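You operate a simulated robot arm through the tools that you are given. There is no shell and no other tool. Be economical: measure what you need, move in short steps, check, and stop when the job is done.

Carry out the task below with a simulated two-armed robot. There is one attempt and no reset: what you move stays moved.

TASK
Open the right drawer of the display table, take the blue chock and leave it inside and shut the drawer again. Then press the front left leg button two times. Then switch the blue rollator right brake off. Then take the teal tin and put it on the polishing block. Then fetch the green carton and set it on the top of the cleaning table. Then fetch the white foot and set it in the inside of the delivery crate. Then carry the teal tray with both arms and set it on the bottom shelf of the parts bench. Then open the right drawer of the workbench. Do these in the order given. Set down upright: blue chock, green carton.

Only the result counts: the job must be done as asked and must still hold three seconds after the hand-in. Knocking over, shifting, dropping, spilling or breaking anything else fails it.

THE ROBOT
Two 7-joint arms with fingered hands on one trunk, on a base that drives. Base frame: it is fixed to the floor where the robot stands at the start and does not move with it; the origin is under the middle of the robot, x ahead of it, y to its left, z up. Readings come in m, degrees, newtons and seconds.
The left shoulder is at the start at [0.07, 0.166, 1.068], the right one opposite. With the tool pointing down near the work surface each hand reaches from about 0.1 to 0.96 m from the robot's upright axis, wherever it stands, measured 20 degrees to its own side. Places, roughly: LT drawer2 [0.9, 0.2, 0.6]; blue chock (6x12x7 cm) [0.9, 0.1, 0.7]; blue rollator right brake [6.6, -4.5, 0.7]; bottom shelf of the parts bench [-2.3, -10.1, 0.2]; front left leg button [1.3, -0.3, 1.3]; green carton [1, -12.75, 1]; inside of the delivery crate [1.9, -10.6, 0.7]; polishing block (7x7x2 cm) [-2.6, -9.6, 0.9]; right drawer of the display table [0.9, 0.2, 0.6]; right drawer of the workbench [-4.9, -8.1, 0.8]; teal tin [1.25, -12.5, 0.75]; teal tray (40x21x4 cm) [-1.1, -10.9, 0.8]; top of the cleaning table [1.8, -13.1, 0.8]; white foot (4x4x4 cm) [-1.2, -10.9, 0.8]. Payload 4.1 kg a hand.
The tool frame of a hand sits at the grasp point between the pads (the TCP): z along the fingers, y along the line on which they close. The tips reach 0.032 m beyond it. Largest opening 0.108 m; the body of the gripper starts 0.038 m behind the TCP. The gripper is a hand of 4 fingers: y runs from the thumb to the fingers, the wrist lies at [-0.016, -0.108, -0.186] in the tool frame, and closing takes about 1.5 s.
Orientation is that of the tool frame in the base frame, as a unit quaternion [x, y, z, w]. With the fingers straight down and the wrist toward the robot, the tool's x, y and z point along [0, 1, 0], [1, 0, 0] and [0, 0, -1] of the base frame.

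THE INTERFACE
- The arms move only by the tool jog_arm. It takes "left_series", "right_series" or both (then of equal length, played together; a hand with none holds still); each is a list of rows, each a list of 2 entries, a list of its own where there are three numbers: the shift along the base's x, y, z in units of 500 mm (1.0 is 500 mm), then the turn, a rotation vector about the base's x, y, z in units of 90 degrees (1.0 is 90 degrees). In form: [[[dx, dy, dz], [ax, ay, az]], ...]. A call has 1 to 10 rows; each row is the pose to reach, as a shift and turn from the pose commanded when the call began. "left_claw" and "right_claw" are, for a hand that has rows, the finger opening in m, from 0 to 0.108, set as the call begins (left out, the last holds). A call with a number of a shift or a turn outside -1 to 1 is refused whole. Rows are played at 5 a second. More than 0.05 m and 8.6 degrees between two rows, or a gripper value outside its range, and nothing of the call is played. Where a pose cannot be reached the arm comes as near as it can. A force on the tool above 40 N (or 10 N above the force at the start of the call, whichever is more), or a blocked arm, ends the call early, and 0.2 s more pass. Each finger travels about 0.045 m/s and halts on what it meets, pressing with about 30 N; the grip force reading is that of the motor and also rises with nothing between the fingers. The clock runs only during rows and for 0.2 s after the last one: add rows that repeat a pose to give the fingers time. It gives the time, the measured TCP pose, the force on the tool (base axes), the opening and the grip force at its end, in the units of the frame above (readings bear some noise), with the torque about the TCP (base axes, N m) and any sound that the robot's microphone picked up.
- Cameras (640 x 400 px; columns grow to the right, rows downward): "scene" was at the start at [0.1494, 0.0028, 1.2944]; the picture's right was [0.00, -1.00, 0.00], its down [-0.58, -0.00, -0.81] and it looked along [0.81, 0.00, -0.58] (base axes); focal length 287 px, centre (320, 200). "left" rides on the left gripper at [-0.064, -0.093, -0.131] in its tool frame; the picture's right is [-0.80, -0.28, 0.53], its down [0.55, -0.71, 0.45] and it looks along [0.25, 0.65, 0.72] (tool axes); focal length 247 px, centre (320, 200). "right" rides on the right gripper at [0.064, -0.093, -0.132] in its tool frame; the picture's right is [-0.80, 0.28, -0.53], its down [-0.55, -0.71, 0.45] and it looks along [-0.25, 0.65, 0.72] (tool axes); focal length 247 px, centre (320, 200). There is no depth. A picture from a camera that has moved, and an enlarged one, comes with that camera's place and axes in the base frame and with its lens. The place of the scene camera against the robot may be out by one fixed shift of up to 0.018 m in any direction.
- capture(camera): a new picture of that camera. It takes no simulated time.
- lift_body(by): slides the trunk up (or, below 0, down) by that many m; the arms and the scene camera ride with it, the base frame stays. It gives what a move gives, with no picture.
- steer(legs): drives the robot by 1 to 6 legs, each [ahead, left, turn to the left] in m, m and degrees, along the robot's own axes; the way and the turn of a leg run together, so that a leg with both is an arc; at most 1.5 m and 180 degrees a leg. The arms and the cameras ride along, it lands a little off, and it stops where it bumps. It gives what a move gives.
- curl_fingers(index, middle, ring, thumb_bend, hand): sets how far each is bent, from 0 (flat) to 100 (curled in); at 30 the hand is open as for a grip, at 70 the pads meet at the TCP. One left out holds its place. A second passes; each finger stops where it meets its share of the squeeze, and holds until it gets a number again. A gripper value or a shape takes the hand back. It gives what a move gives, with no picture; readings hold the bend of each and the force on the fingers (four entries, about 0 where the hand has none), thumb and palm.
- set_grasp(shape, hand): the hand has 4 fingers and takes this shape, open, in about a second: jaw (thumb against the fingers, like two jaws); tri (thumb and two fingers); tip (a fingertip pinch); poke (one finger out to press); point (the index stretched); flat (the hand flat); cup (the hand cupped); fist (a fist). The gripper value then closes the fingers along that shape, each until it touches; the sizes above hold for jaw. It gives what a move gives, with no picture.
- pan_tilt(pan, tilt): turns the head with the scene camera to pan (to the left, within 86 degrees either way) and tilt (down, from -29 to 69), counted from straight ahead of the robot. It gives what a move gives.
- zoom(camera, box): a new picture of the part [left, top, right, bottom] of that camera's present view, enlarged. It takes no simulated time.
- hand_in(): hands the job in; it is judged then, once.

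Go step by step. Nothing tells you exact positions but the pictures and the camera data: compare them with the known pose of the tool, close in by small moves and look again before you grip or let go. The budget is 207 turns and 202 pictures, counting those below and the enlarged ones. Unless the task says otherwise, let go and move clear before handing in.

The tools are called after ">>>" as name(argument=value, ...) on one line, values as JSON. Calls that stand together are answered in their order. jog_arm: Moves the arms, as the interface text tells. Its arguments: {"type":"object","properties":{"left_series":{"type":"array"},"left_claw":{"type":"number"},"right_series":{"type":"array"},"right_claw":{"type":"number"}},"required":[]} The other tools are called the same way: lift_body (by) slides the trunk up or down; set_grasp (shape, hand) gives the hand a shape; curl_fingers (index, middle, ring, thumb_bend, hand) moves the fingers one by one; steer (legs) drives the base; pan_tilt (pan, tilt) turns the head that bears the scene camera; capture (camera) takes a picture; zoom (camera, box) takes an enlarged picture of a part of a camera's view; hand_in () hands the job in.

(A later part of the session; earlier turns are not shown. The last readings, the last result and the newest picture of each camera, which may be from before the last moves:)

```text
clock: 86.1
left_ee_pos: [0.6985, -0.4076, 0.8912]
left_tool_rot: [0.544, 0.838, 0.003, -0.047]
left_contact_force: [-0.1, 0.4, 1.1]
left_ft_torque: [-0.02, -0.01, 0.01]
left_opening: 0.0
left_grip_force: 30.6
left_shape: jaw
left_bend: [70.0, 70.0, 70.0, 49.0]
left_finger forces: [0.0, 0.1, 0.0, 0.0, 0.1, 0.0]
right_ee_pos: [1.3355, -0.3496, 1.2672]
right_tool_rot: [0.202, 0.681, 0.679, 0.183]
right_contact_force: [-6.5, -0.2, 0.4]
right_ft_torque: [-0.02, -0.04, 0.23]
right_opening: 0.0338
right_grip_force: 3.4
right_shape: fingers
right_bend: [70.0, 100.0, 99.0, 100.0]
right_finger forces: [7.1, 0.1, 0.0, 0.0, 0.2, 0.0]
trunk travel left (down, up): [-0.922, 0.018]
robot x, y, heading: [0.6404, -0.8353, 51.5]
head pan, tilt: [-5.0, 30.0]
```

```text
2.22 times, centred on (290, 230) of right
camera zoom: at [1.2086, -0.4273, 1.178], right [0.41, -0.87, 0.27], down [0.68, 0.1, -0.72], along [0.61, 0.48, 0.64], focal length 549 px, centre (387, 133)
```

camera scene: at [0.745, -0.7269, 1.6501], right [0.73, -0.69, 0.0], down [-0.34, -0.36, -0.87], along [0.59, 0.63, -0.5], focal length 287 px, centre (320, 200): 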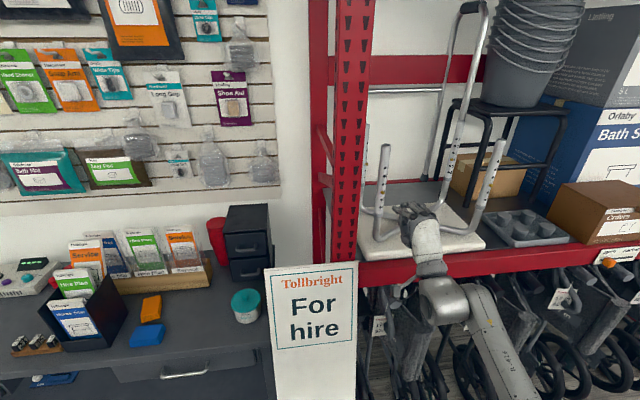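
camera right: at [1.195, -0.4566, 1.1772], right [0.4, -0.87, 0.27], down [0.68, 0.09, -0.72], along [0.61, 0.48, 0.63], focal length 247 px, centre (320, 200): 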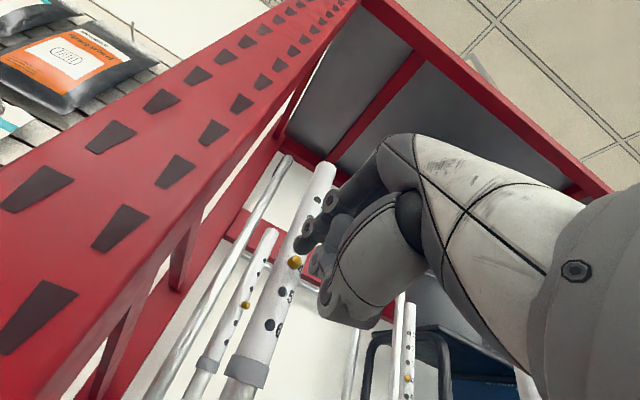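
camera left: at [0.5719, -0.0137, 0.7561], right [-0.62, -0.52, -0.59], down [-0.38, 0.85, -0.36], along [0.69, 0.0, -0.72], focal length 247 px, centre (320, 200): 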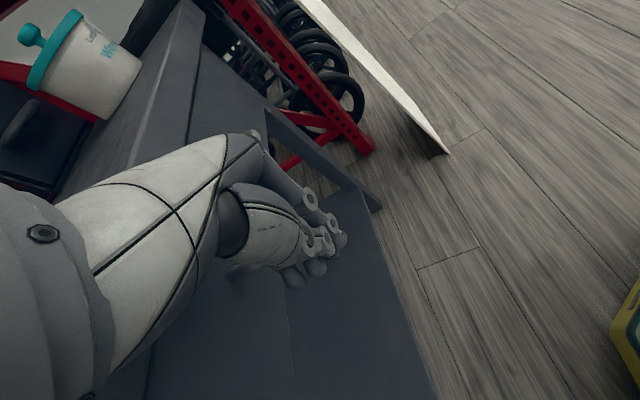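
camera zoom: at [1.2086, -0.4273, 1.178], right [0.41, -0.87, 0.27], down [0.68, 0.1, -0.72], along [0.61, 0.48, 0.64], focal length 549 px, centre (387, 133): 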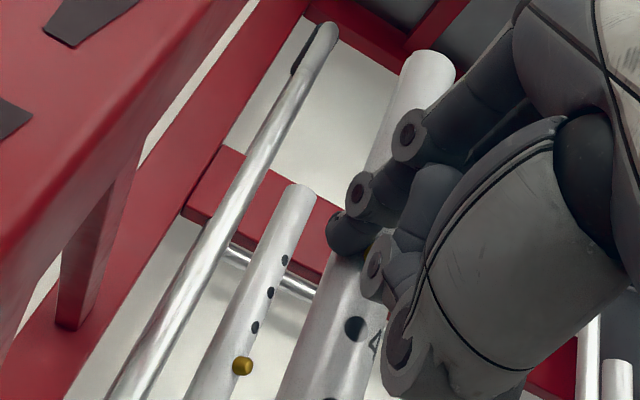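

The fingertip slid past the left side of the button. I'll back off, shift about 9 mm right and look before pressing.

>>> jog_arm(right_series=[[[-0.02, -0.035, 0.0], [0, 0, 0]], [[-0.042, -0.07, 0.003], [0, 0, 0]], [[-0.036, -0.082, 0.006], [0, 0, 0]], [[-0.036, -0.082, 0.006], [0, 0, 0]]])

>>> zoom(camera="right", box=[200, 140, 380, 320])

>>> zoom(camera="scene", box=[360, 150, 420, 220])

```text
clock: 87.1
left_ee_pos: [0.7004, -0.4074, 0.8913]
left_tool_rot: [0.544, 0.838, 0.002, -0.048]
left_contact_force: [-0.5, 0.3, 0.6]
left_ft_torque: [-0.05, 0.0, 0.0]
left_opening: 0.0
left_grip_force: 29.6
left_shape: jaw
left_bend: [70.0, 70.0, 70.0, 49.0]
left_finger forces: [0.0, 0.0, 0.0, 0.1, 0.0, 0.0]
right_ee_pos: [1.3187, -0.3904, 1.2694]
right_tool_rot: [0.206, 0.681, 0.678, 0.185]
right_contact_force: [-0.3, 0.5, 0.1]
right_ft_torque: [0.02, 0.01, -0.04]
right_opening: 0.0332
right_grip_force: 0.1
right_shape: fingers
right_bend: [70.0, 100.0, 99.0, 100.0]
right_finger forces: [0.0, 0.0, 0.1, 0.1, 0.0, 0.0]
trunk travel left (down, up): [-0.922, 0.018]
robot x, y, heading: [0.6422, -0.8321, 51.5]
head pan, tilt: [-5.0, 30.0]
```

```text
2.22 times, centred on (290, 230) of right
camera zoom: at [1.1918, -0.4676, 1.1801], right [0.4, -0.88, 0.27], down [0.68, 0.09, -0.72], along [0.61, 0.47, 0.64], focal length 549 px, centre (387, 133)
```

zoom: 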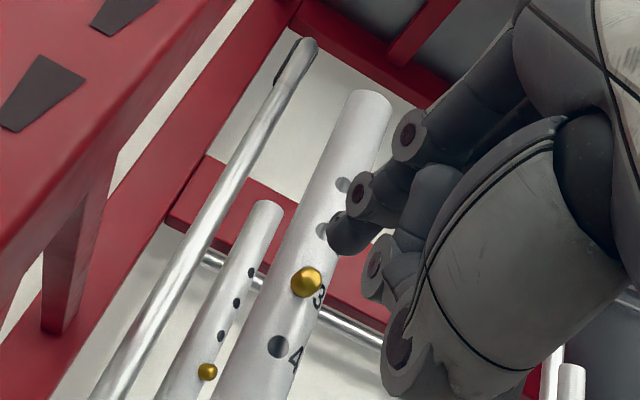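

```text
5.71 times, centred on (390, 185) of scene
camera zoom: at [0.7443, -0.7272, 1.6501], right [0.73, -0.69, 0.0], down [-0.34, -0.36, -0.87], along [0.59, 0.63, -0.5], focal length 1641 px, centre (-80, 286)
```

zoom: 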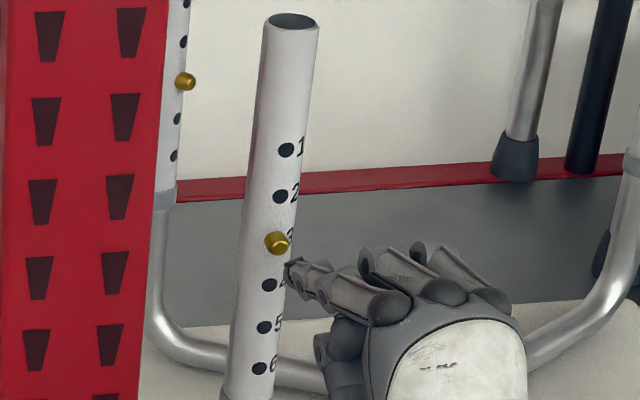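

My last misses were slightly high or left. The aim is now about 4 mm too high, so I'll lower it slightly and press straight in.

>>> jog_arm(right_series=[[[0.01, 0.016, -0.008], [0, 0, 0]], [[0.02, 0.032, -0.009], [0, 0, 0]], [[0.028, 0.045, -0.009], [0, 0, 0]], [[0.033, 0.053, -0.009], [0, 0, 0]], [[0.037, 0.06, -0.009], [0, 0, 0]], [[0.04, 0.064, -0.009], [0, 0, 0]]])

>>> zoom(camera="scene", box=[360, 150, 420, 220])

```text
clock: 88.5
left_ee_pos: [0.6982, -0.4096, 0.8919]
left_tool_rot: [0.544, 0.838, 0.004, -0.048]
left_contact_force: [0.4, -0.7, -0.2]
left_ft_torque: [-0.03, 0.03, -0.03]
left_opening: 0.0
left_grip_force: 29.8
left_shape: jaw
left_bend: [70.0, 70.0, 70.0, 49.0]
left_finger forces: [0.0, 0.0, 0.1, 0.0, 0.0, 0.0]
right_ee_pos: [1.3357, -0.3623, 1.267]
right_tool_rot: [0.204, 0.68, 0.68, 0.186]
right_contact_force: [-8.5, -10.0, 2.0]
right_ft_torque: [0.05, -0.02, 0.18]
right_opening: 0.0324
right_grip_force: 6.2
right_shape: fingers
right_bend: [70.0, 100.0, 99.0, 100.0]
right_finger forces: [12.6, 0.0, 0.1, 0.0, 0.0, 0.0]
trunk travel left (down, up): [-0.922, 0.018]
robot x, y, heading: [0.6376, -0.8356, 51.6]
head pan, tilt: [-5.0, 30.0]
heard: click
```

```text
5.71 times, centred on (390, 185) of scene
camera zoom: at [0.7406, -0.7303, 1.6506], right [0.73, -0.69, 0.0], down [-0.34, -0.36, -0.87], along [0.6, 0.63, -0.5], focal length 1641 px, centre (-80, 286)
```

zoom: 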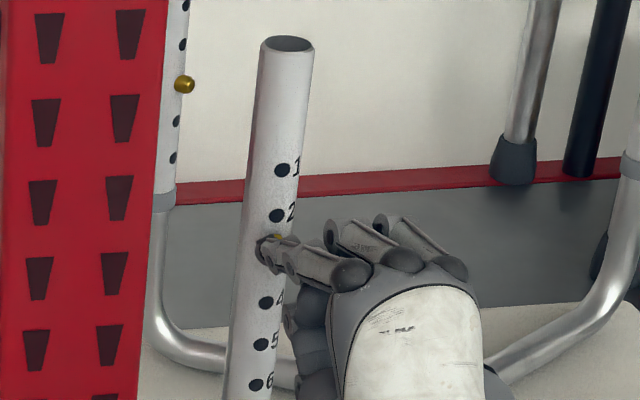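

Second click. That makes two presses, so I'll retreat straight back out of the rack.

>>> jog_arm(right_series=[[[-0.03, -0.048, 0], [0, 0, 0]], [[-0.07, -0.113, 0], [0, 0, 0]], [[-0.11, -0.18, 0], [0, 0, 0]], [[-0.15, -0.245, 0.0], [0, 0, 0]], [[-0.19, -0.31, 0.0], [0, 0, 0]], [[-0.22, -0.38, 0.0], [0, 0, 0]], [[-0.25, -0.45, 0.0], [0, 0, 0]], [[-0.27, -0.52, 0.0], [0, 0, 0]]])

>>> zoom(camera="scene", box=[340, 120, 480, 240])

```text
clock: 90.3
left_ee_pos: [0.6998, -0.4086, 0.8922]
left_tool_rot: [0.543, 0.839, 0.004, -0.049]
left_contact_force: [0.4, -0.3, -0.1]
left_ft_torque: [0.0, 0.01, -0.02]
left_opening: 0.0
left_grip_force: 30.4
left_shape: jaw
left_bend: [70.0, 70.0, 70.0, 49.0]
left_finger forces: [0.0, 0.0, 0.0, 0.1, 0.0, 0.1]
right_ee_pos: [1.2022, -0.623, 1.2631]
right_tool_rot: [0.205, 0.68, 0.679, 0.186]
right_contact_force: [-0.2, -0.9, 0.1]
right_ft_torque: [-0.03, -0.03, 0.02]
right_opening: 0.0332
right_grip_force: 0.1
right_shape: fingers
right_bend: [70.0, 100.0, 99.0, 100.0]
right_finger forces: [0.0, 0.0, 0.0, 0.0, 0.0, 0.0]
trunk travel left (down, up): [-0.922, 0.018]
robot x, y, heading: [0.6394, -0.8334, 51.8]
head pan, tilt: [-5.0, 30.0]
```

```text
3.33 times, centred on (410, 180) of scene
camera zoom: at [0.7427, -0.7293, 1.6504], right [0.73, -0.69, 0.0], down [-0.34, -0.36, -0.87], along [0.59, 0.63, -0.5], focal length 957 px, centre (20, 267)
```

zoom: 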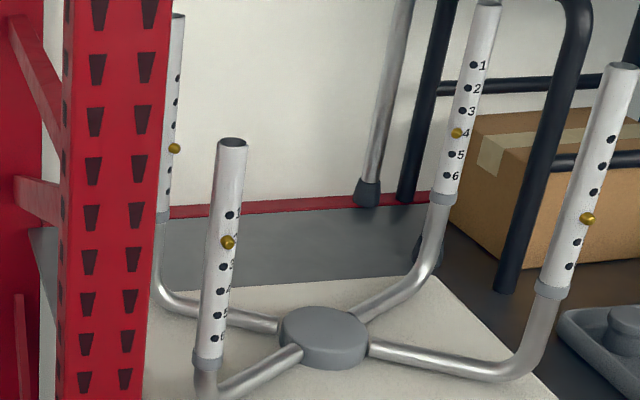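

The leg moved 4→3→2, so both presses registered. Next I'll back off from the rack, face down the aisle and look for the blue rollator.

>>> steer(legs=[[-0.3, 0, 0], [0, 0, -90]])

>>> set_grasp(hand="right", shape="jaw")

>>> pan_tilt(pan=0, tilt=12)

>>> capture(camera="scene")

```text
clock: 96.2
left_ee_pos: [0.8788, -1.1321, 0.8921]
left_tool_rot: [0.976, 0.211, 0.035, -0.032]
left_contact_force: [-0.5, 0.0, 0.5]
left_ft_torque: [-0.01, -0.01, -0.02]
left_opening: 0.0
left_grip_force: 29.6
left_shape: jaw
left_bend: [70.0, 70.0, 70.0, 49.0]
left_finger forces: [0.0, 0.0, 0.0, 0.0, 0.1, 0.0]
right_ee_pos: [0.6665, -1.6361, 1.2626]
right_tool_rot: [0.625, 0.338, 0.351, 0.609]
right_contact_force: [-0.1, 0.3, 0.8]
right_ft_torque: [0.01, -0.02, -0.02]
right_opening: 0.0337
right_grip_force: 0.1
right_shape: fingers
right_bend: [70.0, 100.0, 99.0, 100.0]
right_finger forces: [0.0, 0.1, 0.0, 0.0, 0.0, 0.1]
trunk travel left (down, up): [-0.922, 0.018]
robot x, y, heading: [0.453, -1.0745, -38.3]
head pan, tilt: [-5.0, 30.0]
```

```text
clock: 97.1
left_ee_pos: [0.8791, -1.1322, 0.8912]
left_tool_rot: [0.976, 0.211, 0.035, -0.032]
left_contact_force: [1.0, 0.4, -0.5]
left_ft_torque: [0.0, 0.02, 0.01]
left_opening: 0.0
left_grip_force: 29.9
left_shape: jaw
left_bend: [70.0, 70.0, 70.0, 49.0]
left_finger forces: [0.0, 0.0, 0.1, 0.1, 0.0, 0.0]
right_ee_pos: [0.6685, -1.6359, 1.2622]
right_tool_rot: [0.625, 0.338, 0.35, 0.61]
right_contact_force: [-0.4, -0.6, 0.3]
right_ft_torque: [0.04, 0.01, 0.0]
right_opening: 0.1075
right_grip_force: 0.0
right_shape: jaw
right_bend: [30.0, 30.0, 30.0, 30.0]
right_finger forces: [0.0, 0.1, 0.1, 0.0, 0.1, 0.0]
trunk travel left (down, up): [-0.922, 0.018]
robot x, y, heading: [0.4508, -1.0729, -38.1]
head pan, tilt: [-5.0, 30.0]
```

```text
clock: 97.9
left_ee_pos: [0.8782, -1.1323, 0.8921]
left_tool_rot: [0.976, 0.211, 0.036, -0.033]
left_contact_force: [0.2, -0.9, 0.9]
left_ft_torque: [0.02, -0.01, 0.01]
left_opening: 0.0
left_grip_force: 30.1
left_shape: jaw
left_bend: [70.0, 70.0, 70.0, 49.0]
left_finger forces: [0.1, 0.1, 0.0, 0.1, 0.1, 0.0]
right_ee_pos: [0.6667, -1.6369, 1.2629]
right_tool_rot: [0.626, 0.337, 0.35, 0.61]
right_contact_force: [-0.2, 1.5, -0.5]
right_ft_torque: [-0.03, 0.0, 0.0]
right_opening: 0.1078
right_grip_force: 0.0
right_shape: jaw
right_bend: [30.0, 30.0, 30.0, 30.0]
right_finger forces: [0.1, 0.0, 0.0, 0.0, 0.1, 0.0]
trunk travel left (down, up): [-0.922, 0.018]
robot x, y, heading: [0.4485, -1.0757, -38.0]
head pan, tilt: [0.0, 12.0]
```

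```text
117 pictures are left
camera scene: at [0.5753, -1.1589, 1.6792], right [-0.62, -0.79, 0.0], down [-0.16, 0.13, -0.98], along [0.77, -0.6, -0.21], focal length 287 px, centre (320, 200)
```

scene: 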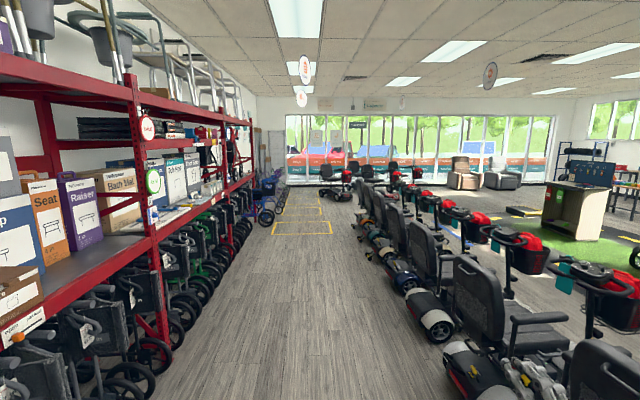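

The aisle is clear and blue rollators stand at the far left end. I'll drive 5.6 m down the aisle and lower the trunk.

>>> steer(legs=[[1.4, 0, 0], [1.4, 0, 0], [1.4, 0, 0], [1.3, 0, 0]])

>>> pan_tilt(pan=35, tilt=32)

>>> capture(camera="scene")

```text
clock: 124.3
left_ee_pos: [5.2869, -4.4565, 0.8927]
left_tool_rot: [0.974, 0.223, 0.035, -0.033]
left_contact_force: [0.0, 0.6, -0.2]
left_ft_torque: [-0.01, 0.02, 0.0]
left_opening: 0.0
left_grip_force: 29.6
left_shape: jaw
left_bend: [70.0, 70.0, 70.0, 49.0]
left_finger forces: [0.0, 0.0, 0.0, 0.1, 0.1, 0.0]
right_ee_pos: [5.0878, -4.9648, 1.2626]
right_tool_rot: [0.622, 0.345, 0.357, 0.606]
right_contact_force: [-0.7, -0.2, -0.2]
right_ft_torque: [0.04, -0.04, -0.01]
right_opening: 0.1076
right_grip_force: 0.1
right_shape: jaw
right_bend: [30.0, 30.0, 30.0, 30.0]
right_finger forces: [0.0, 0.1, 0.0, 0.0, 0.0, 0.0]
trunk travel left (down, up): [-0.922, 0.018]
robot x, y, heading: [4.8559, -4.4092, -36.7]
head pan, tilt: [0.0, 12.0]
```

```text
clock: 125.3
left_ee_pos: [5.2867, -4.4567, 0.8912]
left_tool_rot: [0.974, 0.222, 0.034, -0.032]
left_contact_force: [-0.3, 0.6, 0.7]
left_ft_torque: [0.01, 0.0, 0.0]
left_opening: 0.0
left_grip_force: 30.1
left_shape: jaw
left_bend: [70.0, 70.0, 70.0, 49.0]
left_finger forces: [0.0, 0.0, 0.0, 0.0, 0.0, 0.0]
right_ee_pos: [5.0883, -4.9654, 1.2625]
right_tool_rot: [0.621, 0.346, 0.358, 0.606]
right_contact_force: [-0.4, -0.2, -1.1]
right_ft_torque: [0.01, 0.03, 0.03]
right_opening: 0.1078
right_grip_force: 0.1
right_shape: jaw
right_bend: [30.0, 30.0, 30.0, 30.0]
right_finger forces: [0.0, 0.0, 0.1, 0.0, 0.1, 0.0]
trunk travel left (down, up): [-0.922, 0.018]
robot x, y, heading: [4.8581, -4.4102, -37.0]
head pan, tilt: [35.0, 32.0]
```

```text
116 pictures are left
camera scene: at [4.9987, -4.4378, 1.6471], right [-0.03, -1.0, 0.0], down [-0.53, 0.02, -0.85], along [0.85, -0.03, -0.53], focal length 287 px, centre (320, 200)
```

scene: 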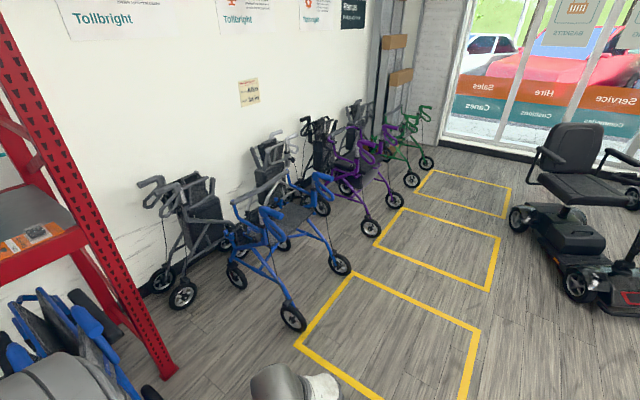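

>>> zoom(camera="scene", box=[210, 120, 370, 320])

```text
2.00 times, centred on (290, 220) of scene
camera zoom: at [4.9987, -4.4378, 1.6471], right [-0.03, -1.0, 0.0], down [-0.53, 0.02, -0.85], along [0.85, -0.03, -0.53], focal length 574 px, centre (380, 160)
```

zoom: 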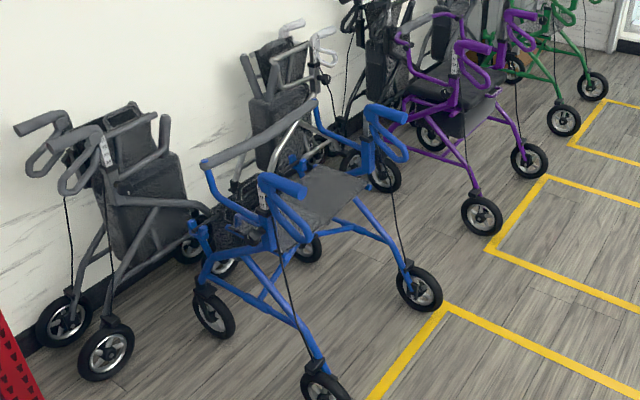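

The blue rollator's user side faces the aisle, so its right brake is on the far handle near (6.6, -4.5). I'll park in front of it like a user would, facing the wall.

>>> steer(legs=[[1.285, 0, 0], [0, 0, 89], [0.28, 0, 0]])

>>> pan_tilt(pan=-10, tilt=52)

>>> capture(camera="scene")

```text
clock: 137.2
left_ee_pos: [6.1251, -4.5179, 0.8922]
left_tool_rot: [0.531, 0.846, 0.002, -0.047]
left_contact_force: [0.5, -0.1, -0.3]
left_ft_torque: [0.04, 0.01, 0.01]
left_opening: 0.0002
left_grip_force: 30.2
left_shape: jaw
left_bend: [70.0, 70.0, 70.0, 49.0]
left_finger forces: [0.1, 0.0, 0.0, 0.1, 0.0, 0.1]
right_ee_pos: [6.634, -4.7161, 1.2645]
right_tool_rot: [0.194, 0.684, 0.682, 0.174]
right_contact_force: [-0.4, -0.6, 0.1]
right_ft_torque: [0.01, 0.0, -0.02]
right_opening: 0.1075
right_grip_force: 0.0
right_shape: jaw
right_bend: [30.0, 30.0, 30.0, 30.0]
right_finger forces: [0.0, 0.0, 0.0, 0.0, 0.0, 0.0]
trunk travel left (down, up): [-0.922, 0.018]
robot x, y, heading: [6.0766, -4.9457, 53.4]
head pan, tilt: [35.0, 32.0]
```

```text
clock: 138.3
left_ee_pos: [6.1261, -4.5172, 0.8905]
left_tool_rot: [0.531, 0.846, 0.002, -0.047]
left_contact_force: [0.4, 0.9, -0.6]
left_ft_torque: [0.0, 0.0, -0.04]
left_opening: 0.0001
left_grip_force: 29.4
left_shape: jaw
left_bend: [70.0, 70.0, 70.0, 49.0]
left_finger forces: [0.0, 0.0, 0.0, 0.1, 0.0, 0.0]
right_ee_pos: [6.6363, -4.7163, 1.2628]
right_tool_rot: [0.195, 0.684, 0.681, 0.174]
right_contact_force: [-1.0, -0.2, 0.0]
right_ft_torque: [0.0, 0.02, 0.02]
right_opening: 0.1078
right_grip_force: 0.1
right_shape: jaw
right_bend: [30.0, 30.0, 30.0, 30.0]
right_finger forces: [0.1, 0.0, 0.1, 0.1, 0.0, 0.0]
trunk travel left (down, up): [-0.922, 0.018]
robot x, y, heading: [6.0789, -4.9473, 53.5]
head pan, tilt: [-10.0, 52.0]
```

```text
114 pictures are left
camera scene: at [6.1737, -4.8523, 1.618], right [0.69, -0.73, 0.0], down [-0.57, -0.54, -0.62], along [0.45, 0.42, -0.79], focal length 287 px, centre (320, 200)
```

scene: 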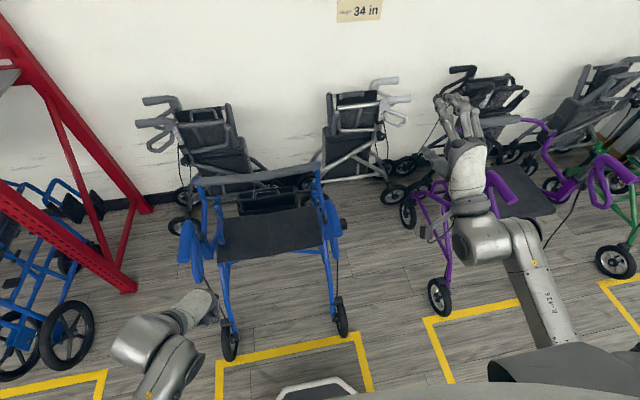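

>>> zoom(camera="scene", box=[280, 160, 380, 280])

>>> zoom(camera="scene", box=[150, 170, 250, 300])

```text
3.33 times, centred on (330, 220) of scene
camera zoom: at [6.1737, -4.8523, 1.618], right [0.69, -0.73, 0.0], down [-0.57, -0.54, -0.62], along [0.45, 0.42, -0.79], focal length 957 px, centre (287, 133)
```

zoom: 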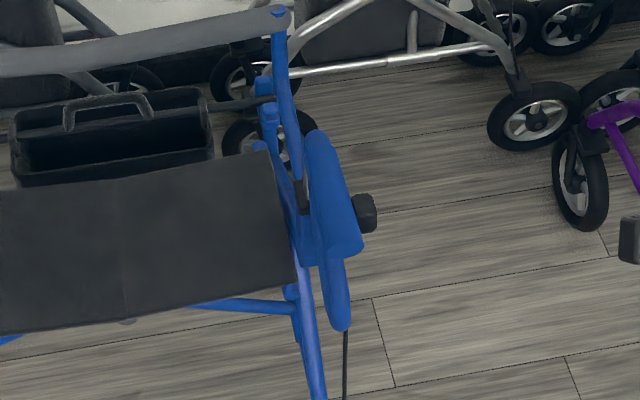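

```text
3.08 times, centred on (200, 235) of scene
camera zoom: at [6.1737, -4.8523, 1.618], right [0.69, -0.73, 0.0], down [-0.57, -0.54, -0.62], along [0.45, 0.42, -0.79], focal length 884 px, centre (689, 92)
```

zoom: 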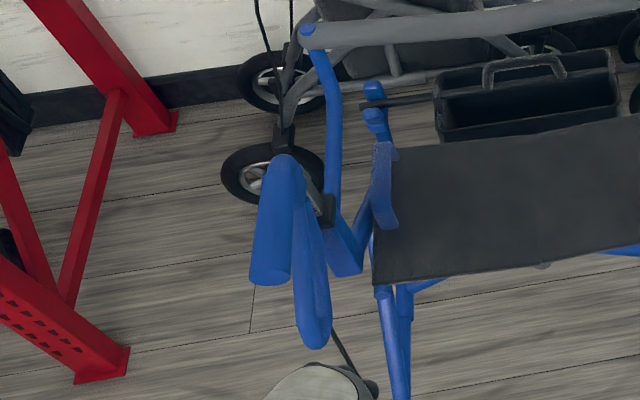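

The right handle's grip, with its brake loop hanging below and behind it, is near (6.57, -4.57). I'll pull the left hand in and lower the trunk, which also gives me a second viewing height.

>>> jog_arm(left_series=[[[-0.04, -0.05, 0.06], [0, 0, 0]], [[-0.08, -0.1, 0.12], [0, 0, 0]], [[-0.12, -0.16, 0.18], [0, 0, 0]], [[-0.14, -0.19, 0.26], [0, 0, 0]], [[-0.16, -0.22, 0.34], [0, 0, 0]], [[-0.17, -0.22, 0.42], [0, 0, 0]]])

>>> lift_body(by=-0.33)

>>> capture(camera="scene")

>>> zoom(camera="scene", box=[270, 100, 390, 220])

```text
clock: 139.7
left_ee_pos: [6.0868, -4.5993, 0.9777]
left_tool_rot: [0.543, 0.839, 0.005, -0.038]
left_contact_force: [-1.4, 0.4, -0.4]
left_ft_torque: [-0.01, -0.02, -0.02]
left_opening: 0.0
left_grip_force: 29.9
left_shape: jaw
left_bend: [70.0, 70.0, 70.0, 49.0]
left_finger forces: [0.1, 0.0, 0.0, 0.0, 0.1, 0.0]
left hand out of reach, approached as far as the arm can: row 3, 4, 5, 6
right_ee_pos: [6.636, -4.7144, 1.2623]
right_tool_rot: [0.194, 0.684, 0.681, 0.175]
right_contact_force: [-0.2, 0.0, 0.1]
right_ft_torque: [0.01, -0.01, -0.01]
right_opening: 0.1077
right_grip_force: 0.1
right_shape: jaw
right_bend: [30.0, 30.0, 30.0, 30.0]
right_finger forces: [0.1, 0.0, 0.1, 0.1, 0.0, 0.0]
trunk travel left (down, up): [-0.922, 0.018]
robot x, y, heading: [6.0791, -4.9465, 53.2]
head pan, tilt: [-10.0, 52.0]
```

```text
clock: 142.9
left_ee_pos: [6.0864, -4.6025, 0.6489]
left_tool_rot: [0.543, 0.839, 0.005, -0.037]
left_contact_force: [0.2, 0.1, 0.9]
left_ft_torque: [-0.03, 0.01, -0.01]
left_opening: 0.0001
left_grip_force: 29.9
left_shape: jaw
left_bend: [70.0, 70.0, 70.0, 49.0]
left_finger forces: [0.0, 0.0, 0.1, 0.1, 0.0, 0.0]
right_ee_pos: [6.6346, -4.7155, 0.9333]
right_tool_rot: [0.195, 0.683, 0.681, 0.176]
right_contact_force: [-0.1, 0.2, -0.1]
right_ft_torque: [0.03, 0.0, 0.01]
right_opening: 0.1079
right_grip_force: 0.0
right_shape: jaw
right_bend: [30.0, 30.0, 30.0, 30.0]
right_finger forces: [0.0, 0.0, 0.1, 0.0, 0.0, 0.0]
trunk travel left (down, up): [-0.592, 0.348]
robot x, y, heading: [6.0774, -4.9466, 53.4]
head pan, tilt: [-10.0, 52.0]
```

```text
111 pictures are left
camera scene: at [6.1738, -4.8523, 1.288], right [0.69, -0.73, 0.0], down [-0.57, -0.54, -0.62], along [0.45, 0.42, -0.79], focal length 287 px, centre (320, 200)
```

scene: 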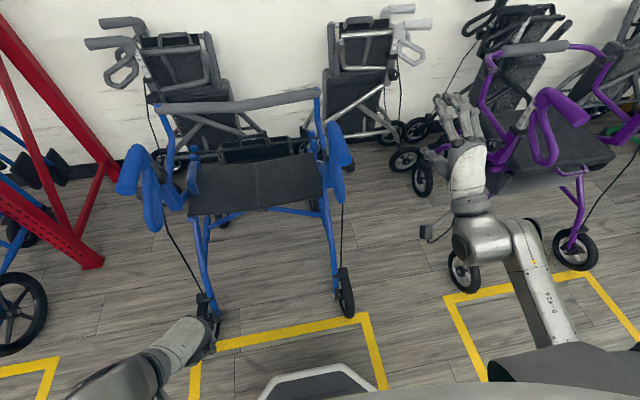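

```text
3.33 times, centred on (330, 160) of scene
camera zoom: at [6.1738, -4.8523, 1.288], right [0.69, -0.73, 0.0], down [-0.57, -0.54, -0.62], along [0.45, 0.42, -0.79], focal length 957 px, centre (287, 333)
```

zoom: 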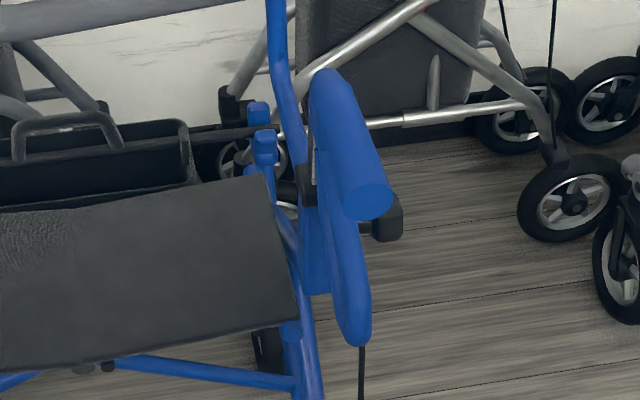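

From the two heights, the right grip runs (6.635, -4.465, 0.835)→(6.567, -4.563, 0.814), and the brake loop's end hangs down at (6.562, -4.566, 0.664). That means the lever is pushed down (parked). I'll put one finger under the loop's end and lift it.

>>> set_grasp(hand="right", shape="poke")

>>> curl_fingers(hand="right", middle=100)

>>> jog_arm(right_series=[[[-0.03, 0.0, -0.06], [0, 0, 0]], [[-0.065, 0.0, -0.13], [0, 0, 0]], [[-0.1, 0.01, -0.2], [0, 0, 0]], [[-0.13, 0.02, -0.28], [0, 0, 0]], [[-0.16, 0.03, -0.36], [0, 0, 0]], [[-0.19, 0.045, -0.44], [0, 0, 0]], [[-0.22, 0.06, -0.52], [0, 0, 0]], [[-0.257, 0.083, -0.59], [0, 0, 0]], [[-0.257, 0.083, -0.603], [0, 0, 0]]])

>>> capture(camera="scene")

>>> capture(camera="right")

```text
clock: 143.8
left_ee_pos: [6.0884, -4.6014, 0.6484]
left_tool_rot: [0.543, 0.839, 0.005, -0.038]
left_contact_force: [-0.4, -0.2, 0.5]
left_ft_torque: [0.01, 0.02, -0.02]
left_opening: 0.0001
left_grip_force: 30.1
left_shape: jaw
left_bend: [70.0, 70.0, 70.0, 49.0]
left_finger forces: [0.0, 0.0, 0.0, 0.1, 0.0, 0.0]
right_ee_pos: [6.6355, -4.7163, 0.9326]
right_tool_rot: [0.194, 0.684, 0.681, 0.174]
right_contact_force: [1.0, -0.1, -0.2]
right_ft_torque: [0.04, 0.0, 0.0]
right_opening: 0.0
right_grip_force: 0.1
right_shape: poke
right_bend: [70.0, 70.0, 99.0, 100.0]
right_finger forces: [0.1, 0.1, 0.1, 0.1, 0.0, 0.0]
trunk travel left (down, up): [-0.592, 0.348]
robot x, y, heading: [6.0808, -4.9461, 53.3]
head pan, tilt: [-10.0, 52.0]
```

```text
clock: 144.8
left_ee_pos: [6.0867, -4.6026, 0.6486]
left_tool_rot: [0.543, 0.839, 0.005, -0.037]
left_contact_force: [0.7, 0.1, 0.1]
left_ft_torque: [-0.02, -0.01, 0.01]
left_opening: 0.0002
left_grip_force: 30.1
left_shape: jaw
left_bend: [70.0, 70.0, 70.0, 49.0]
left_finger forces: [0.0, 0.0, 0.0, 0.1, 0.0, 0.1]
right_ee_pos: [6.6351, -4.7161, 0.9327]
right_tool_rot: [0.194, 0.684, 0.681, 0.174]
right_contact_force: [0.1, -0.3, 0.3]
right_ft_torque: [0.0, -0.02, -0.03]
right_opening: 0.0335
right_grip_force: 0.0
right_shape: fingers
right_bend: [70.0, 100.0, 99.0, 100.0]
right_finger forces: [0.1, 0.0, 0.0, 0.0, 0.0, 0.0]
trunk travel left (down, up): [-0.592, 0.348]
robot x, y, heading: [6.08, -4.9467, 53.4]
head pan, tilt: [-10.0, 52.0]
```

```text
clock: 146.8
left_ee_pos: [6.0871, -4.6014, 0.6486]
left_tool_rot: [0.543, 0.839, 0.005, -0.038]
left_contact_force: [-0.4, 0.5, 0.0]
left_ft_torque: [0.02, -0.01, -0.04]
left_opening: 0.0
left_grip_force: 29.6
left_shape: jaw
left_bend: [70.0, 70.0, 70.0, 49.0]
left_finger forces: [0.0, 0.1, 0.1, 0.0, 0.1, 0.0]
right_ee_pos: [6.5673, -4.702, 0.6234]
right_tool_rot: [0.195, 0.681, 0.691, 0.146]
right_contact_force: [-0.7, -0.6, -0.2]
right_ft_torque: [0.02, -0.03, -0.02]
right_opening: 0.0333
right_grip_force: 0.1
right_shape: fingers
right_bend: [70.0, 100.0, 99.0, 100.0]
right_finger forces: [0.0, 0.0, 0.0, 0.1, 0.0, 0.0]
right hand out of reach, approached as far as the arm can: row 4, 5, 6, 7, 8, 9
trunk travel left (down, up): [-0.592, 0.348]
robot x, y, heading: [6.0812, -4.9507, 53.5]
head pan, tilt: [-10.0, 52.0]
```

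```text
109 pictures are left
camera scene: at [6.1736, -4.853, 1.2881], right [0.69, -0.73, 0.0], down [-0.57, -0.54, -0.62], along [0.45, 0.42, -0.79], focal length 287 px, centre (320, 200)
```

scene: 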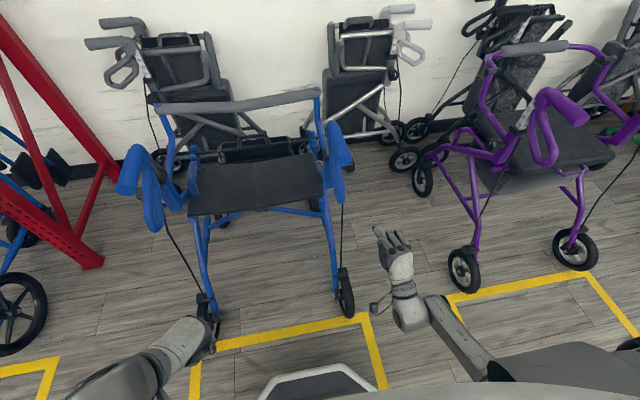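

```text
108 pictures are left
camera right: at [6.4425, -4.7843, 0.5355], right [0.47, -0.85, 0.23], down [0.65, 0.16, -0.74], along [0.6, 0.5, 0.63], focal length 247 px, centre (320, 200)
```

right: 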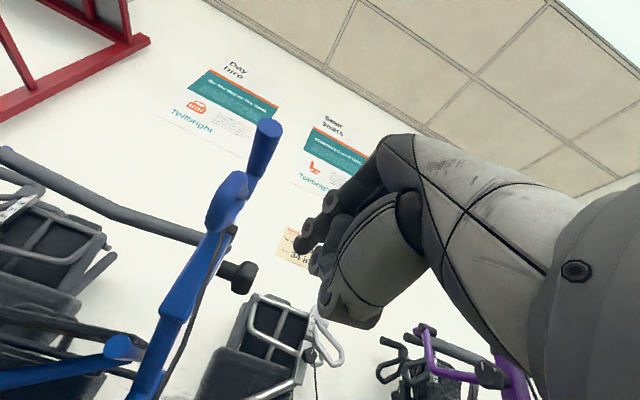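

Both cameras confirm the lever end at (6.562, -4.566, 0.664). The arm is at its inward limit again, so I'll shift the base 6 cm left and then slide the finger in below the loop.

>>> steer(legs=[[-0.009, 0.063, 0]])

>>> capture(camera="right")

```text
clock: 147.8
left_ee_pos: [6.029, -4.5704, 0.6478]
left_tool_rot: [0.542, 0.839, 0.005, -0.037]
left_contact_force: [-0.2, 0.3, -0.1]
left_ft_torque: [-0.02, -0.02, 0.04]
left_opening: 0.0002
left_grip_force: 30.3
left_shape: jaw
left_bend: [70.0, 70.0, 70.0, 49.0]
left_finger forces: [0.0, 0.0, 0.1, 0.0, 0.0, 0.1]
right_ee_pos: [6.5106, -4.6696, 0.623]
right_tool_rot: [0.194, 0.682, 0.69, 0.149]
right_contact_force: [0.4, -0.1, -0.1]
right_ft_torque: [-0.05, 0.0, 0.0]
right_opening: 0.0338
right_grip_force: 0.2
right_shape: fingers
right_bend: [70.0, 100.0, 99.0, 100.0]
right_finger forces: [0.0, 0.0, 0.0, 0.0, 0.0, 0.1]
trunk travel left (down, up): [-0.592, 0.348]
robot x, y, heading: [6.0218, -4.9189, 53.3]
head pan, tilt: [-10.0, 52.0]
```

```text
107 pictures are left
camera right: at [6.3861, -4.753, 0.5361], right [0.47, -0.85, 0.23], down [0.65, 0.16, -0.74], along [0.6, 0.5, 0.63], focal length 247 px, centre (320, 200)
```

right: 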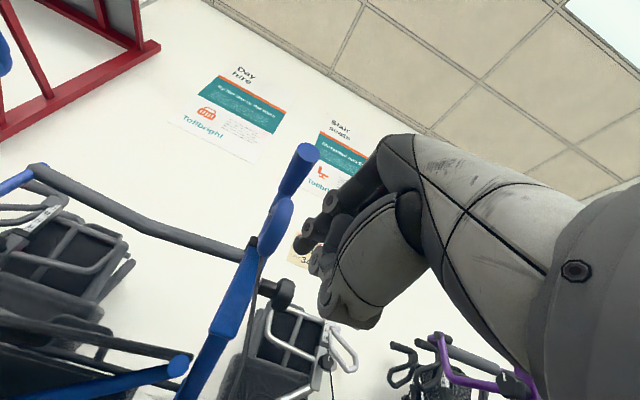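

>>> jog_arm(right_series=[[[0.03, 0.054, 0], [0, 0, 0]], [[0.06, 0.107, 0], [0, 0, 0]], [[0.09, 0.161, 0], [0, 0, 0]], [[0.12, 0.213, 0], [0, 0, 0]]])

>>> zoom(camera="scene", box=[270, 100, 430, 260])

>>> capture(camera="right")

```text
clock: 148.8
left_ee_pos: [6.0302, -4.5717, 0.6473]
left_tool_rot: [0.543, 0.839, 0.004, -0.037]
left_contact_force: [0.1, 0.6, 0.1]
left_ft_torque: [0.0, 0.0, 0.01]
left_opening: 0.0
left_grip_force: 30.0
left_shape: jaw
left_bend: [70.0, 70.0, 70.0, 49.0]
left_finger forces: [0.0, 0.1, 0.0, 0.0, 0.1, 0.1]
right_ee_pos: [6.5692, -4.5641, 0.622]
right_tool_rot: [0.195, 0.682, 0.69, 0.147]
right_contact_force: [-0.2, 0.4, 0.0]
right_ft_torque: [0.03, 0.0, -0.02]
right_opening: 0.0334
right_grip_force: 0.0
right_shape: fingers
right_bend: [70.0, 100.0, 99.0, 100.0]
right_finger forces: [0.0, 0.1, 0.1, 0.0, 0.1, 0.1]
trunk travel left (down, up): [-0.592, 0.348]
robot x, y, heading: [6.0246, -4.9167, 53.5]
head pan, tilt: [-10.0, 52.0]
```

```text
2.50 times, centred on (350, 180) of scene
camera zoom: at [6.1183, -4.8211, 1.2879], right [0.69, -0.73, 0.0], down [-0.57, -0.54, -0.62], along [0.45, 0.42, -0.79], focal length 718 px, centre (245, 250)
```

zoom: 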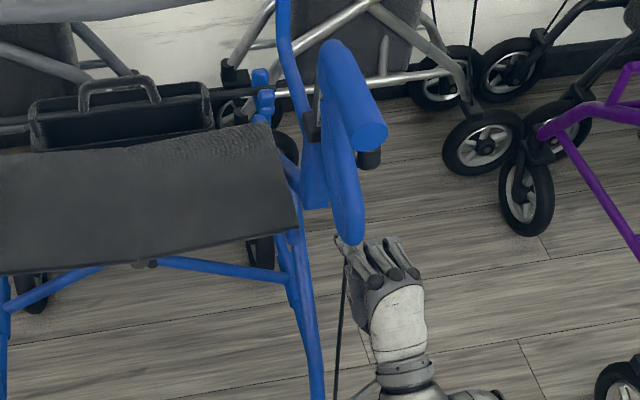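

```text
105 pictures are left
camera right: at [6.4461, -4.6475, 0.5349], right [0.47, -0.85, 0.23], down [0.65, 0.16, -0.74], along [0.6, 0.5, 0.63], focal length 247 px, centre (320, 200)
```

right: 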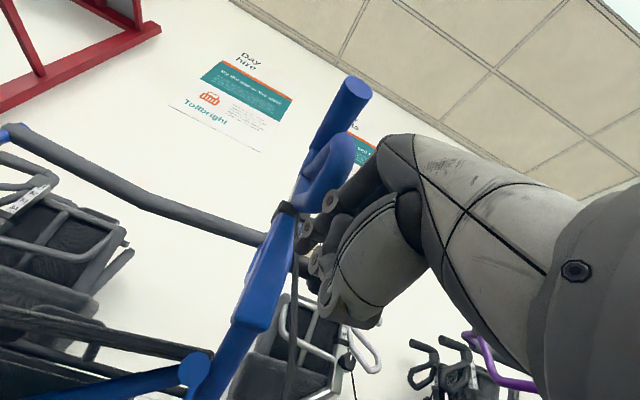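

The fingertip is under the loop's end. Raising now, drifting slightly back to follow the lever's arc.

>>> jog_arm(right_series=[[[0, 0, 0.02], [0, 0, 0]], [[0, 0, 0.04], [0, 0, 0]], [[-0.002, -0.004, 0.06], [0, 0, 0]], [[-0.006, -0.012, 0.08], [0, 0, 0]], [[-0.01, -0.02, 0.1], [0, 0, 0]], [[-0.015, -0.03, 0.12], [0, 0, 0]], [[-0.02, -0.04, 0.14], [0, 0, 0]]])

>>> zoom(camera="scene", box=[270, 100, 430, 260])

```text
clock: 150.4
left_ee_pos: [6.0307, -4.5714, 0.6487]
left_tool_rot: [0.543, 0.839, 0.006, -0.038]
left_contact_force: [1.2, 0.3, 0.1]
left_ft_torque: [0.01, 0.0, -0.04]
left_opening: 0.0
left_grip_force: 29.9
left_shape: jaw
left_bend: [70.0, 70.0, 70.0, 49.0]
left_finger forces: [0.0, 0.1, 0.0, 0.0, 0.1, 0.0]
right_ee_pos: [6.5629, -4.5846, 0.6946]
right_tool_rot: [0.195, 0.681, 0.691, 0.145]
right_contact_force: [1.0, -0.8, -1.9]
right_ft_torque: [0.03, -0.02, 0.03]
right_opening: 0.0329
right_grip_force: 1.3
right_shape: fingers
right_bend: [70.0, 100.0, 99.0, 100.0]
right_finger forces: [2.0, 0.1, 0.1, 0.1, 0.0, 0.0]
trunk travel left (down, up): [-0.592, 0.348]
robot x, y, heading: [6.0223, -4.9153, 53.5]
head pan, tilt: [-10.0, 52.0]
```

```text
2.50 times, centred on (350, 180) of scene
camera zoom: at [6.1183, -4.8219, 1.2879], right [0.69, -0.73, 0.0], down [-0.57, -0.54, -0.62], along [0.45, 0.42, -0.79], focal length 718 px, centre (245, 250)
```

zoom: 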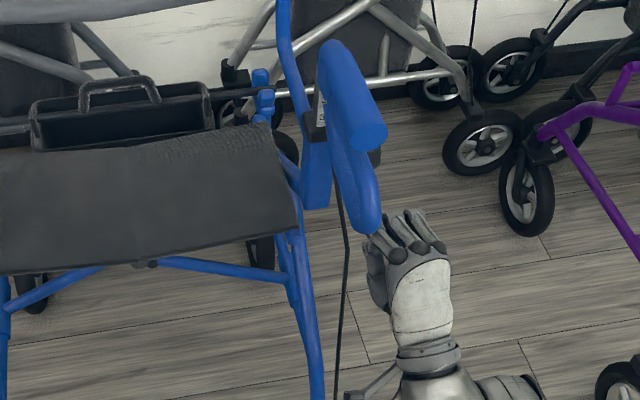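

The lever is coming up with only about 2 N. I'll keep following the arc.

>>> jog_arm(right_series=[[[-0.004, -0.008, 0.02], [0, 0, 0]], [[-0.009, -0.017, 0.04], [0, 0, 0]], [[-0.013, -0.025, 0.06], [0, 0, 0]], [[-0.017, -0.033, 0.08], [0, 0, 0]], [[-0.02, -0.039, 0.1], [0, 0, 0]], [[-0.022, -0.043, 0.12], [0, 0, 0]], [[-0.023, -0.045, 0.14], [0, 0, 0]]])

>>> zoom(camera="scene", box=[270, 100, 430, 260])

```text
clock: 152.0
left_ee_pos: [6.0301, -4.5716, 0.6478]
left_tool_rot: [0.543, 0.839, 0.005, -0.039]
left_contact_force: [0.0, 0.6, 0.1]
left_ft_torque: [0.02, -0.01, 0.03]
left_opening: 0.0001
left_grip_force: 30.2
left_shape: jaw
left_bend: [70.0, 70.0, 70.0, 49.0]
left_finger forces: [0.0, 0.0, 0.1, 0.0, 0.0, 0.0]
right_ee_pos: [6.552, -4.6072, 0.7638]
right_tool_rot: [0.193, 0.682, 0.691, 0.143]
right_contact_force: [1.3, -0.4, -2.2]
right_ft_torque: [-0.02, -0.01, -0.04]
right_opening: 0.0322
right_grip_force: 1.6
right_shape: fingers
right_bend: [70.0, 100.0, 99.0, 100.0]
right_finger forces: [2.3, 0.0, 0.0, 0.0, 0.1, 0.1]
right hand out of reach, approached as far as the arm can: row 3, 4, 5, 6, 7
trunk travel left (down, up): [-0.592, 0.348]
robot x, y, heading: [6.0226, -4.9187, 53.1]
head pan, tilt: [-10.0, 52.0]
```

```text
2.50 times, centred on (350, 180) of scene
camera zoom: at [6.1184, -4.8218, 1.2879], right [0.69, -0.73, 0.0], down [-0.57, -0.54, -0.62], along [0.45, 0.42, -0.79], focal length 718 px, centre (245, 250)
```

zoom: 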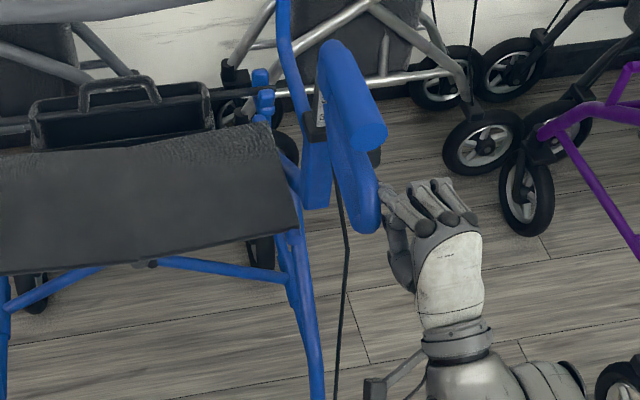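

The finger slipped off to the right partway: the loop rose from about 45° to 25°. I'll retreat, shift the base left a little, extend two fingers as a cradle and lift it the rest of the way.

>>> jog_arm(right_series=[[[-0.02, -0.045, 0], [0, 0, 0]], [[-0.045, -0.09, 0], [0, 0, 0]], [[-0.07, -0.14, 0], [0, 0, 0]], [[-0.09, -0.175, -0.05], [0, 0, 0]], [[-0.09, -0.175, -0.12], [0, 0, 0]], [[-0.09, -0.175, -0.19], [0, 0, 0]]])

>>> steer(legs=[[0, 0.055, 0]])

>>> curl_fingers(hand="right", index=70, middle=70)

>>> capture(camera="right")

>>> zoom(camera="scene", box=[290, 100, 450, 260])

```text
clock: 153.4
left_ee_pos: [6.0312, -4.5708, 0.6475]
left_tool_rot: [0.544, 0.839, 0.006, -0.037]
left_contact_force: [0.5, -0.5, 0.6]
left_ft_torque: [-0.01, -0.01, 0.0]
left_opening: 0.0003
left_grip_force: 29.9
left_shape: jaw
left_bend: [70.0, 70.0, 70.0, 49.0]
left_finger forces: [0.0, 0.1, 0.0, 0.0, 0.0, 0.1]
right_ee_pos: [6.5082, -4.6948, 0.667]
right_tool_rot: [0.193, 0.682, 0.69, 0.147]
right_contact_force: [-0.1, -0.1, -0.6]
right_ft_torque: [-0.01, 0.0, 0.04]
right_opening: 0.0333
right_grip_force: 0.1
right_shape: fingers
right_bend: [70.0, 100.0, 99.0, 100.0]
right_finger forces: [0.0, 0.0, 0.0, 0.0, 0.1, 0.1]
trunk travel left (down, up): [-0.592, 0.348]
robot x, y, heading: [6.0227, -4.9146, 53.8]
head pan, tilt: [-10.0, 52.0]
```

```text
clock: 154.4
left_ee_pos: [5.9857, -4.5376, 0.6482]
left_tool_rot: [0.543, 0.839, 0.005, -0.036]
left_contact_force: [-0.6, 0.3, -0.2]
left_ft_torque: [0.01, -0.04, 0.01]
left_opening: 0.0
left_grip_force: 30.6
left_shape: jaw
left_bend: [70.0, 70.0, 70.0, 49.0]
left_finger forces: [0.0, 0.1, 0.0, 0.1, 0.0, 0.0]
right_ee_pos: [6.4631, -4.6605, 0.6687]
right_tool_rot: [0.193, 0.682, 0.69, 0.148]
right_contact_force: [0.1, -0.2, -0.4]
right_ft_torque: [-0.04, -0.01, -0.01]
right_opening: 0.0333
right_grip_force: 0.0
right_shape: fingers
right_bend: [70.0, 100.0, 99.0, 100.0]
right_finger forces: [0.0, 0.1, 0.0, 0.0, 0.0, 0.0]
trunk travel left (down, up): [-0.592, 0.348]
robot x, y, heading: [5.977, -4.8831, 53.5]
head pan, tilt: [-10.0, 52.0]
```

```text
clock: 155.4
left_ee_pos: [5.9862, -4.5383, 0.6481]
left_tool_rot: [0.543, 0.839, 0.005, -0.038]
left_contact_force: [-0.2, 1.0, -0.1]
left_ft_torque: [0.0, -0.04, 0.02]
left_opening: 0.0002
left_grip_force: 29.7
left_shape: jaw
left_bend: [70.0, 70.0, 70.0, 49.0]
left_finger forces: [0.0, 0.0, 0.0, 0.1, 0.0, 0.1]
right_ee_pos: [6.4634, -4.6617, 0.6681]
right_tool_rot: [0.194, 0.682, 0.69, 0.147]
right_contact_force: [0.2, 0.6, -0.8]
right_ft_torque: [0.01, -0.01, 0.01]
right_opening: 0.035
right_grip_force: 0.0
right_shape: fingers
right_bend: [70.0, 70.0, 99.0, 100.0]
right_finger forces: [0.0, 0.1, 0.0, 0.0, 0.1, 0.0]
trunk travel left (down, up): [-0.592, 0.348]
robot x, y, heading: [5.977, -4.8817, 53.4]
head pan, tilt: [-10.0, 52.0]
```

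```text
102 pictures are left
camera right: at [6.3394, -4.7441, 0.5807], right [0.47, -0.85, 0.23], down [0.65, 0.16, -0.74], along [0.6, 0.5, 0.63], focal length 247 px, centre (320, 200)
```

right: 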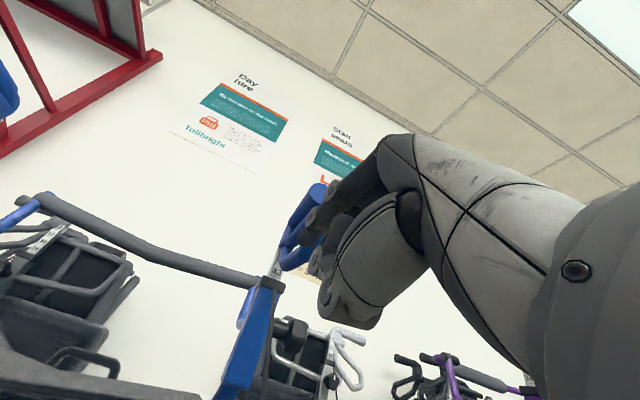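

```text
2.50 times, centred on (370, 180) of scene
camera zoom: at [6.0732, -4.7887, 1.288], right [0.69, -0.73, 0.0], down [-0.57, -0.54, -0.62], along [0.45, 0.42, -0.79], focal length 718 px, centre (195, 250)
```

zoom: 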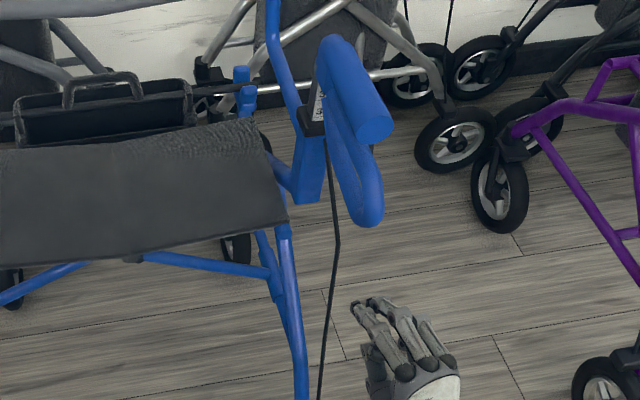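

>>> capture(camera="scene")

```text
100 pictures are left
camera scene: at [6.0732, -4.7887, 1.288], right [0.69, -0.73, 0.0], down [-0.57, -0.54, -0.62], along [0.45, 0.42, -0.79], focal length 287 px, centre (320, 200)
```

scene: 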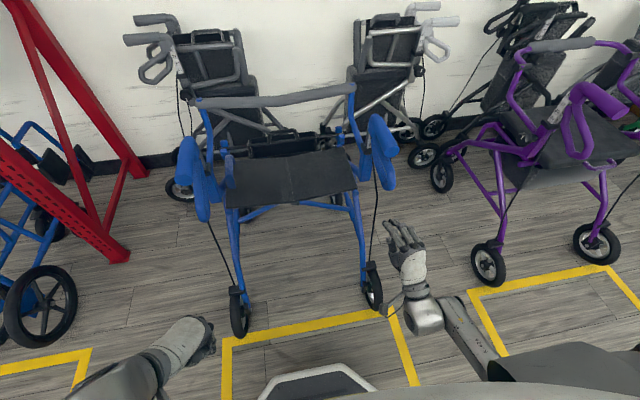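

I'll slide the two-finger cradle under the loop's end and raise it to see whether it moves further or has reached its stop.

>>> jog_arm(right_series=[[[0.045, 0.04, 0], [0, 0, 0]], [[0.09, 0.08, 0], [0, 0, 0]], [[0.136, 0.12, 0], [0, 0, 0]], [[0.136, 0.12, 0.03], [0, 0, 0]], [[0.136, 0.12, 0.06], [0, 0, 0]], [[0.134, 0.116, 0.09], [0, 0, 0]], [[0.132, 0.112, 0.12], [0, 0, 0]], [[0.13, 0.108, 0.15], [0, 0, 0]]])

>>> zoom(camera="scene", box=[290, 100, 450, 260])

```text
clock: 157.2
left_ee_pos: [5.9866, -4.538, 0.6487]
left_tool_rot: [0.543, 0.839, 0.005, -0.039]
left_contact_force: [-0.9, -0.6, 0.4]
left_ft_torque: [0.0, 0.01, 0.0]
left_opening: 0.0
left_grip_force: 30.0
left_shape: jaw
left_bend: [70.0, 70.0, 70.0, 49.0]
left_finger forces: [0.0, 0.1, 0.0, 0.1, 0.1, 0.0]
right_ee_pos: [6.5285, -4.6073, 0.7386]
right_tool_rot: [0.196, 0.684, 0.687, 0.146]
right_contact_force: [-14.4, -12.4, -31.8]
right_ft_torque: [0.16, -0.31, 0.05]
right_opening: 0.023
right_grip_force: 26.0
right_shape: fingers
right_bend: [71.0, 70.0, 99.0, 100.0]
right_finger forces: [49.8, 2.3, 0.0, 0.0, 0.0, 0.0]
trunk travel left (down, up): [-0.592, 0.348]
robot x, y, heading: [5.9762, -4.8825, 53.1]
head pan, tilt: [-10.0, 52.0]
```

```text
2.50 times, centred on (370, 180) of scene
camera zoom: at [6.0752, -4.7889, 1.2873], right [0.69, -0.73, 0.0], down [-0.57, -0.54, -0.61], along [0.45, 0.42, -0.79], focal length 718 px, centre (195, 250)
```

zoom: 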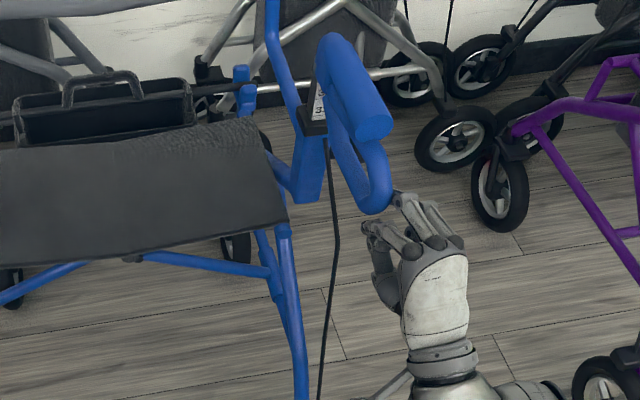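

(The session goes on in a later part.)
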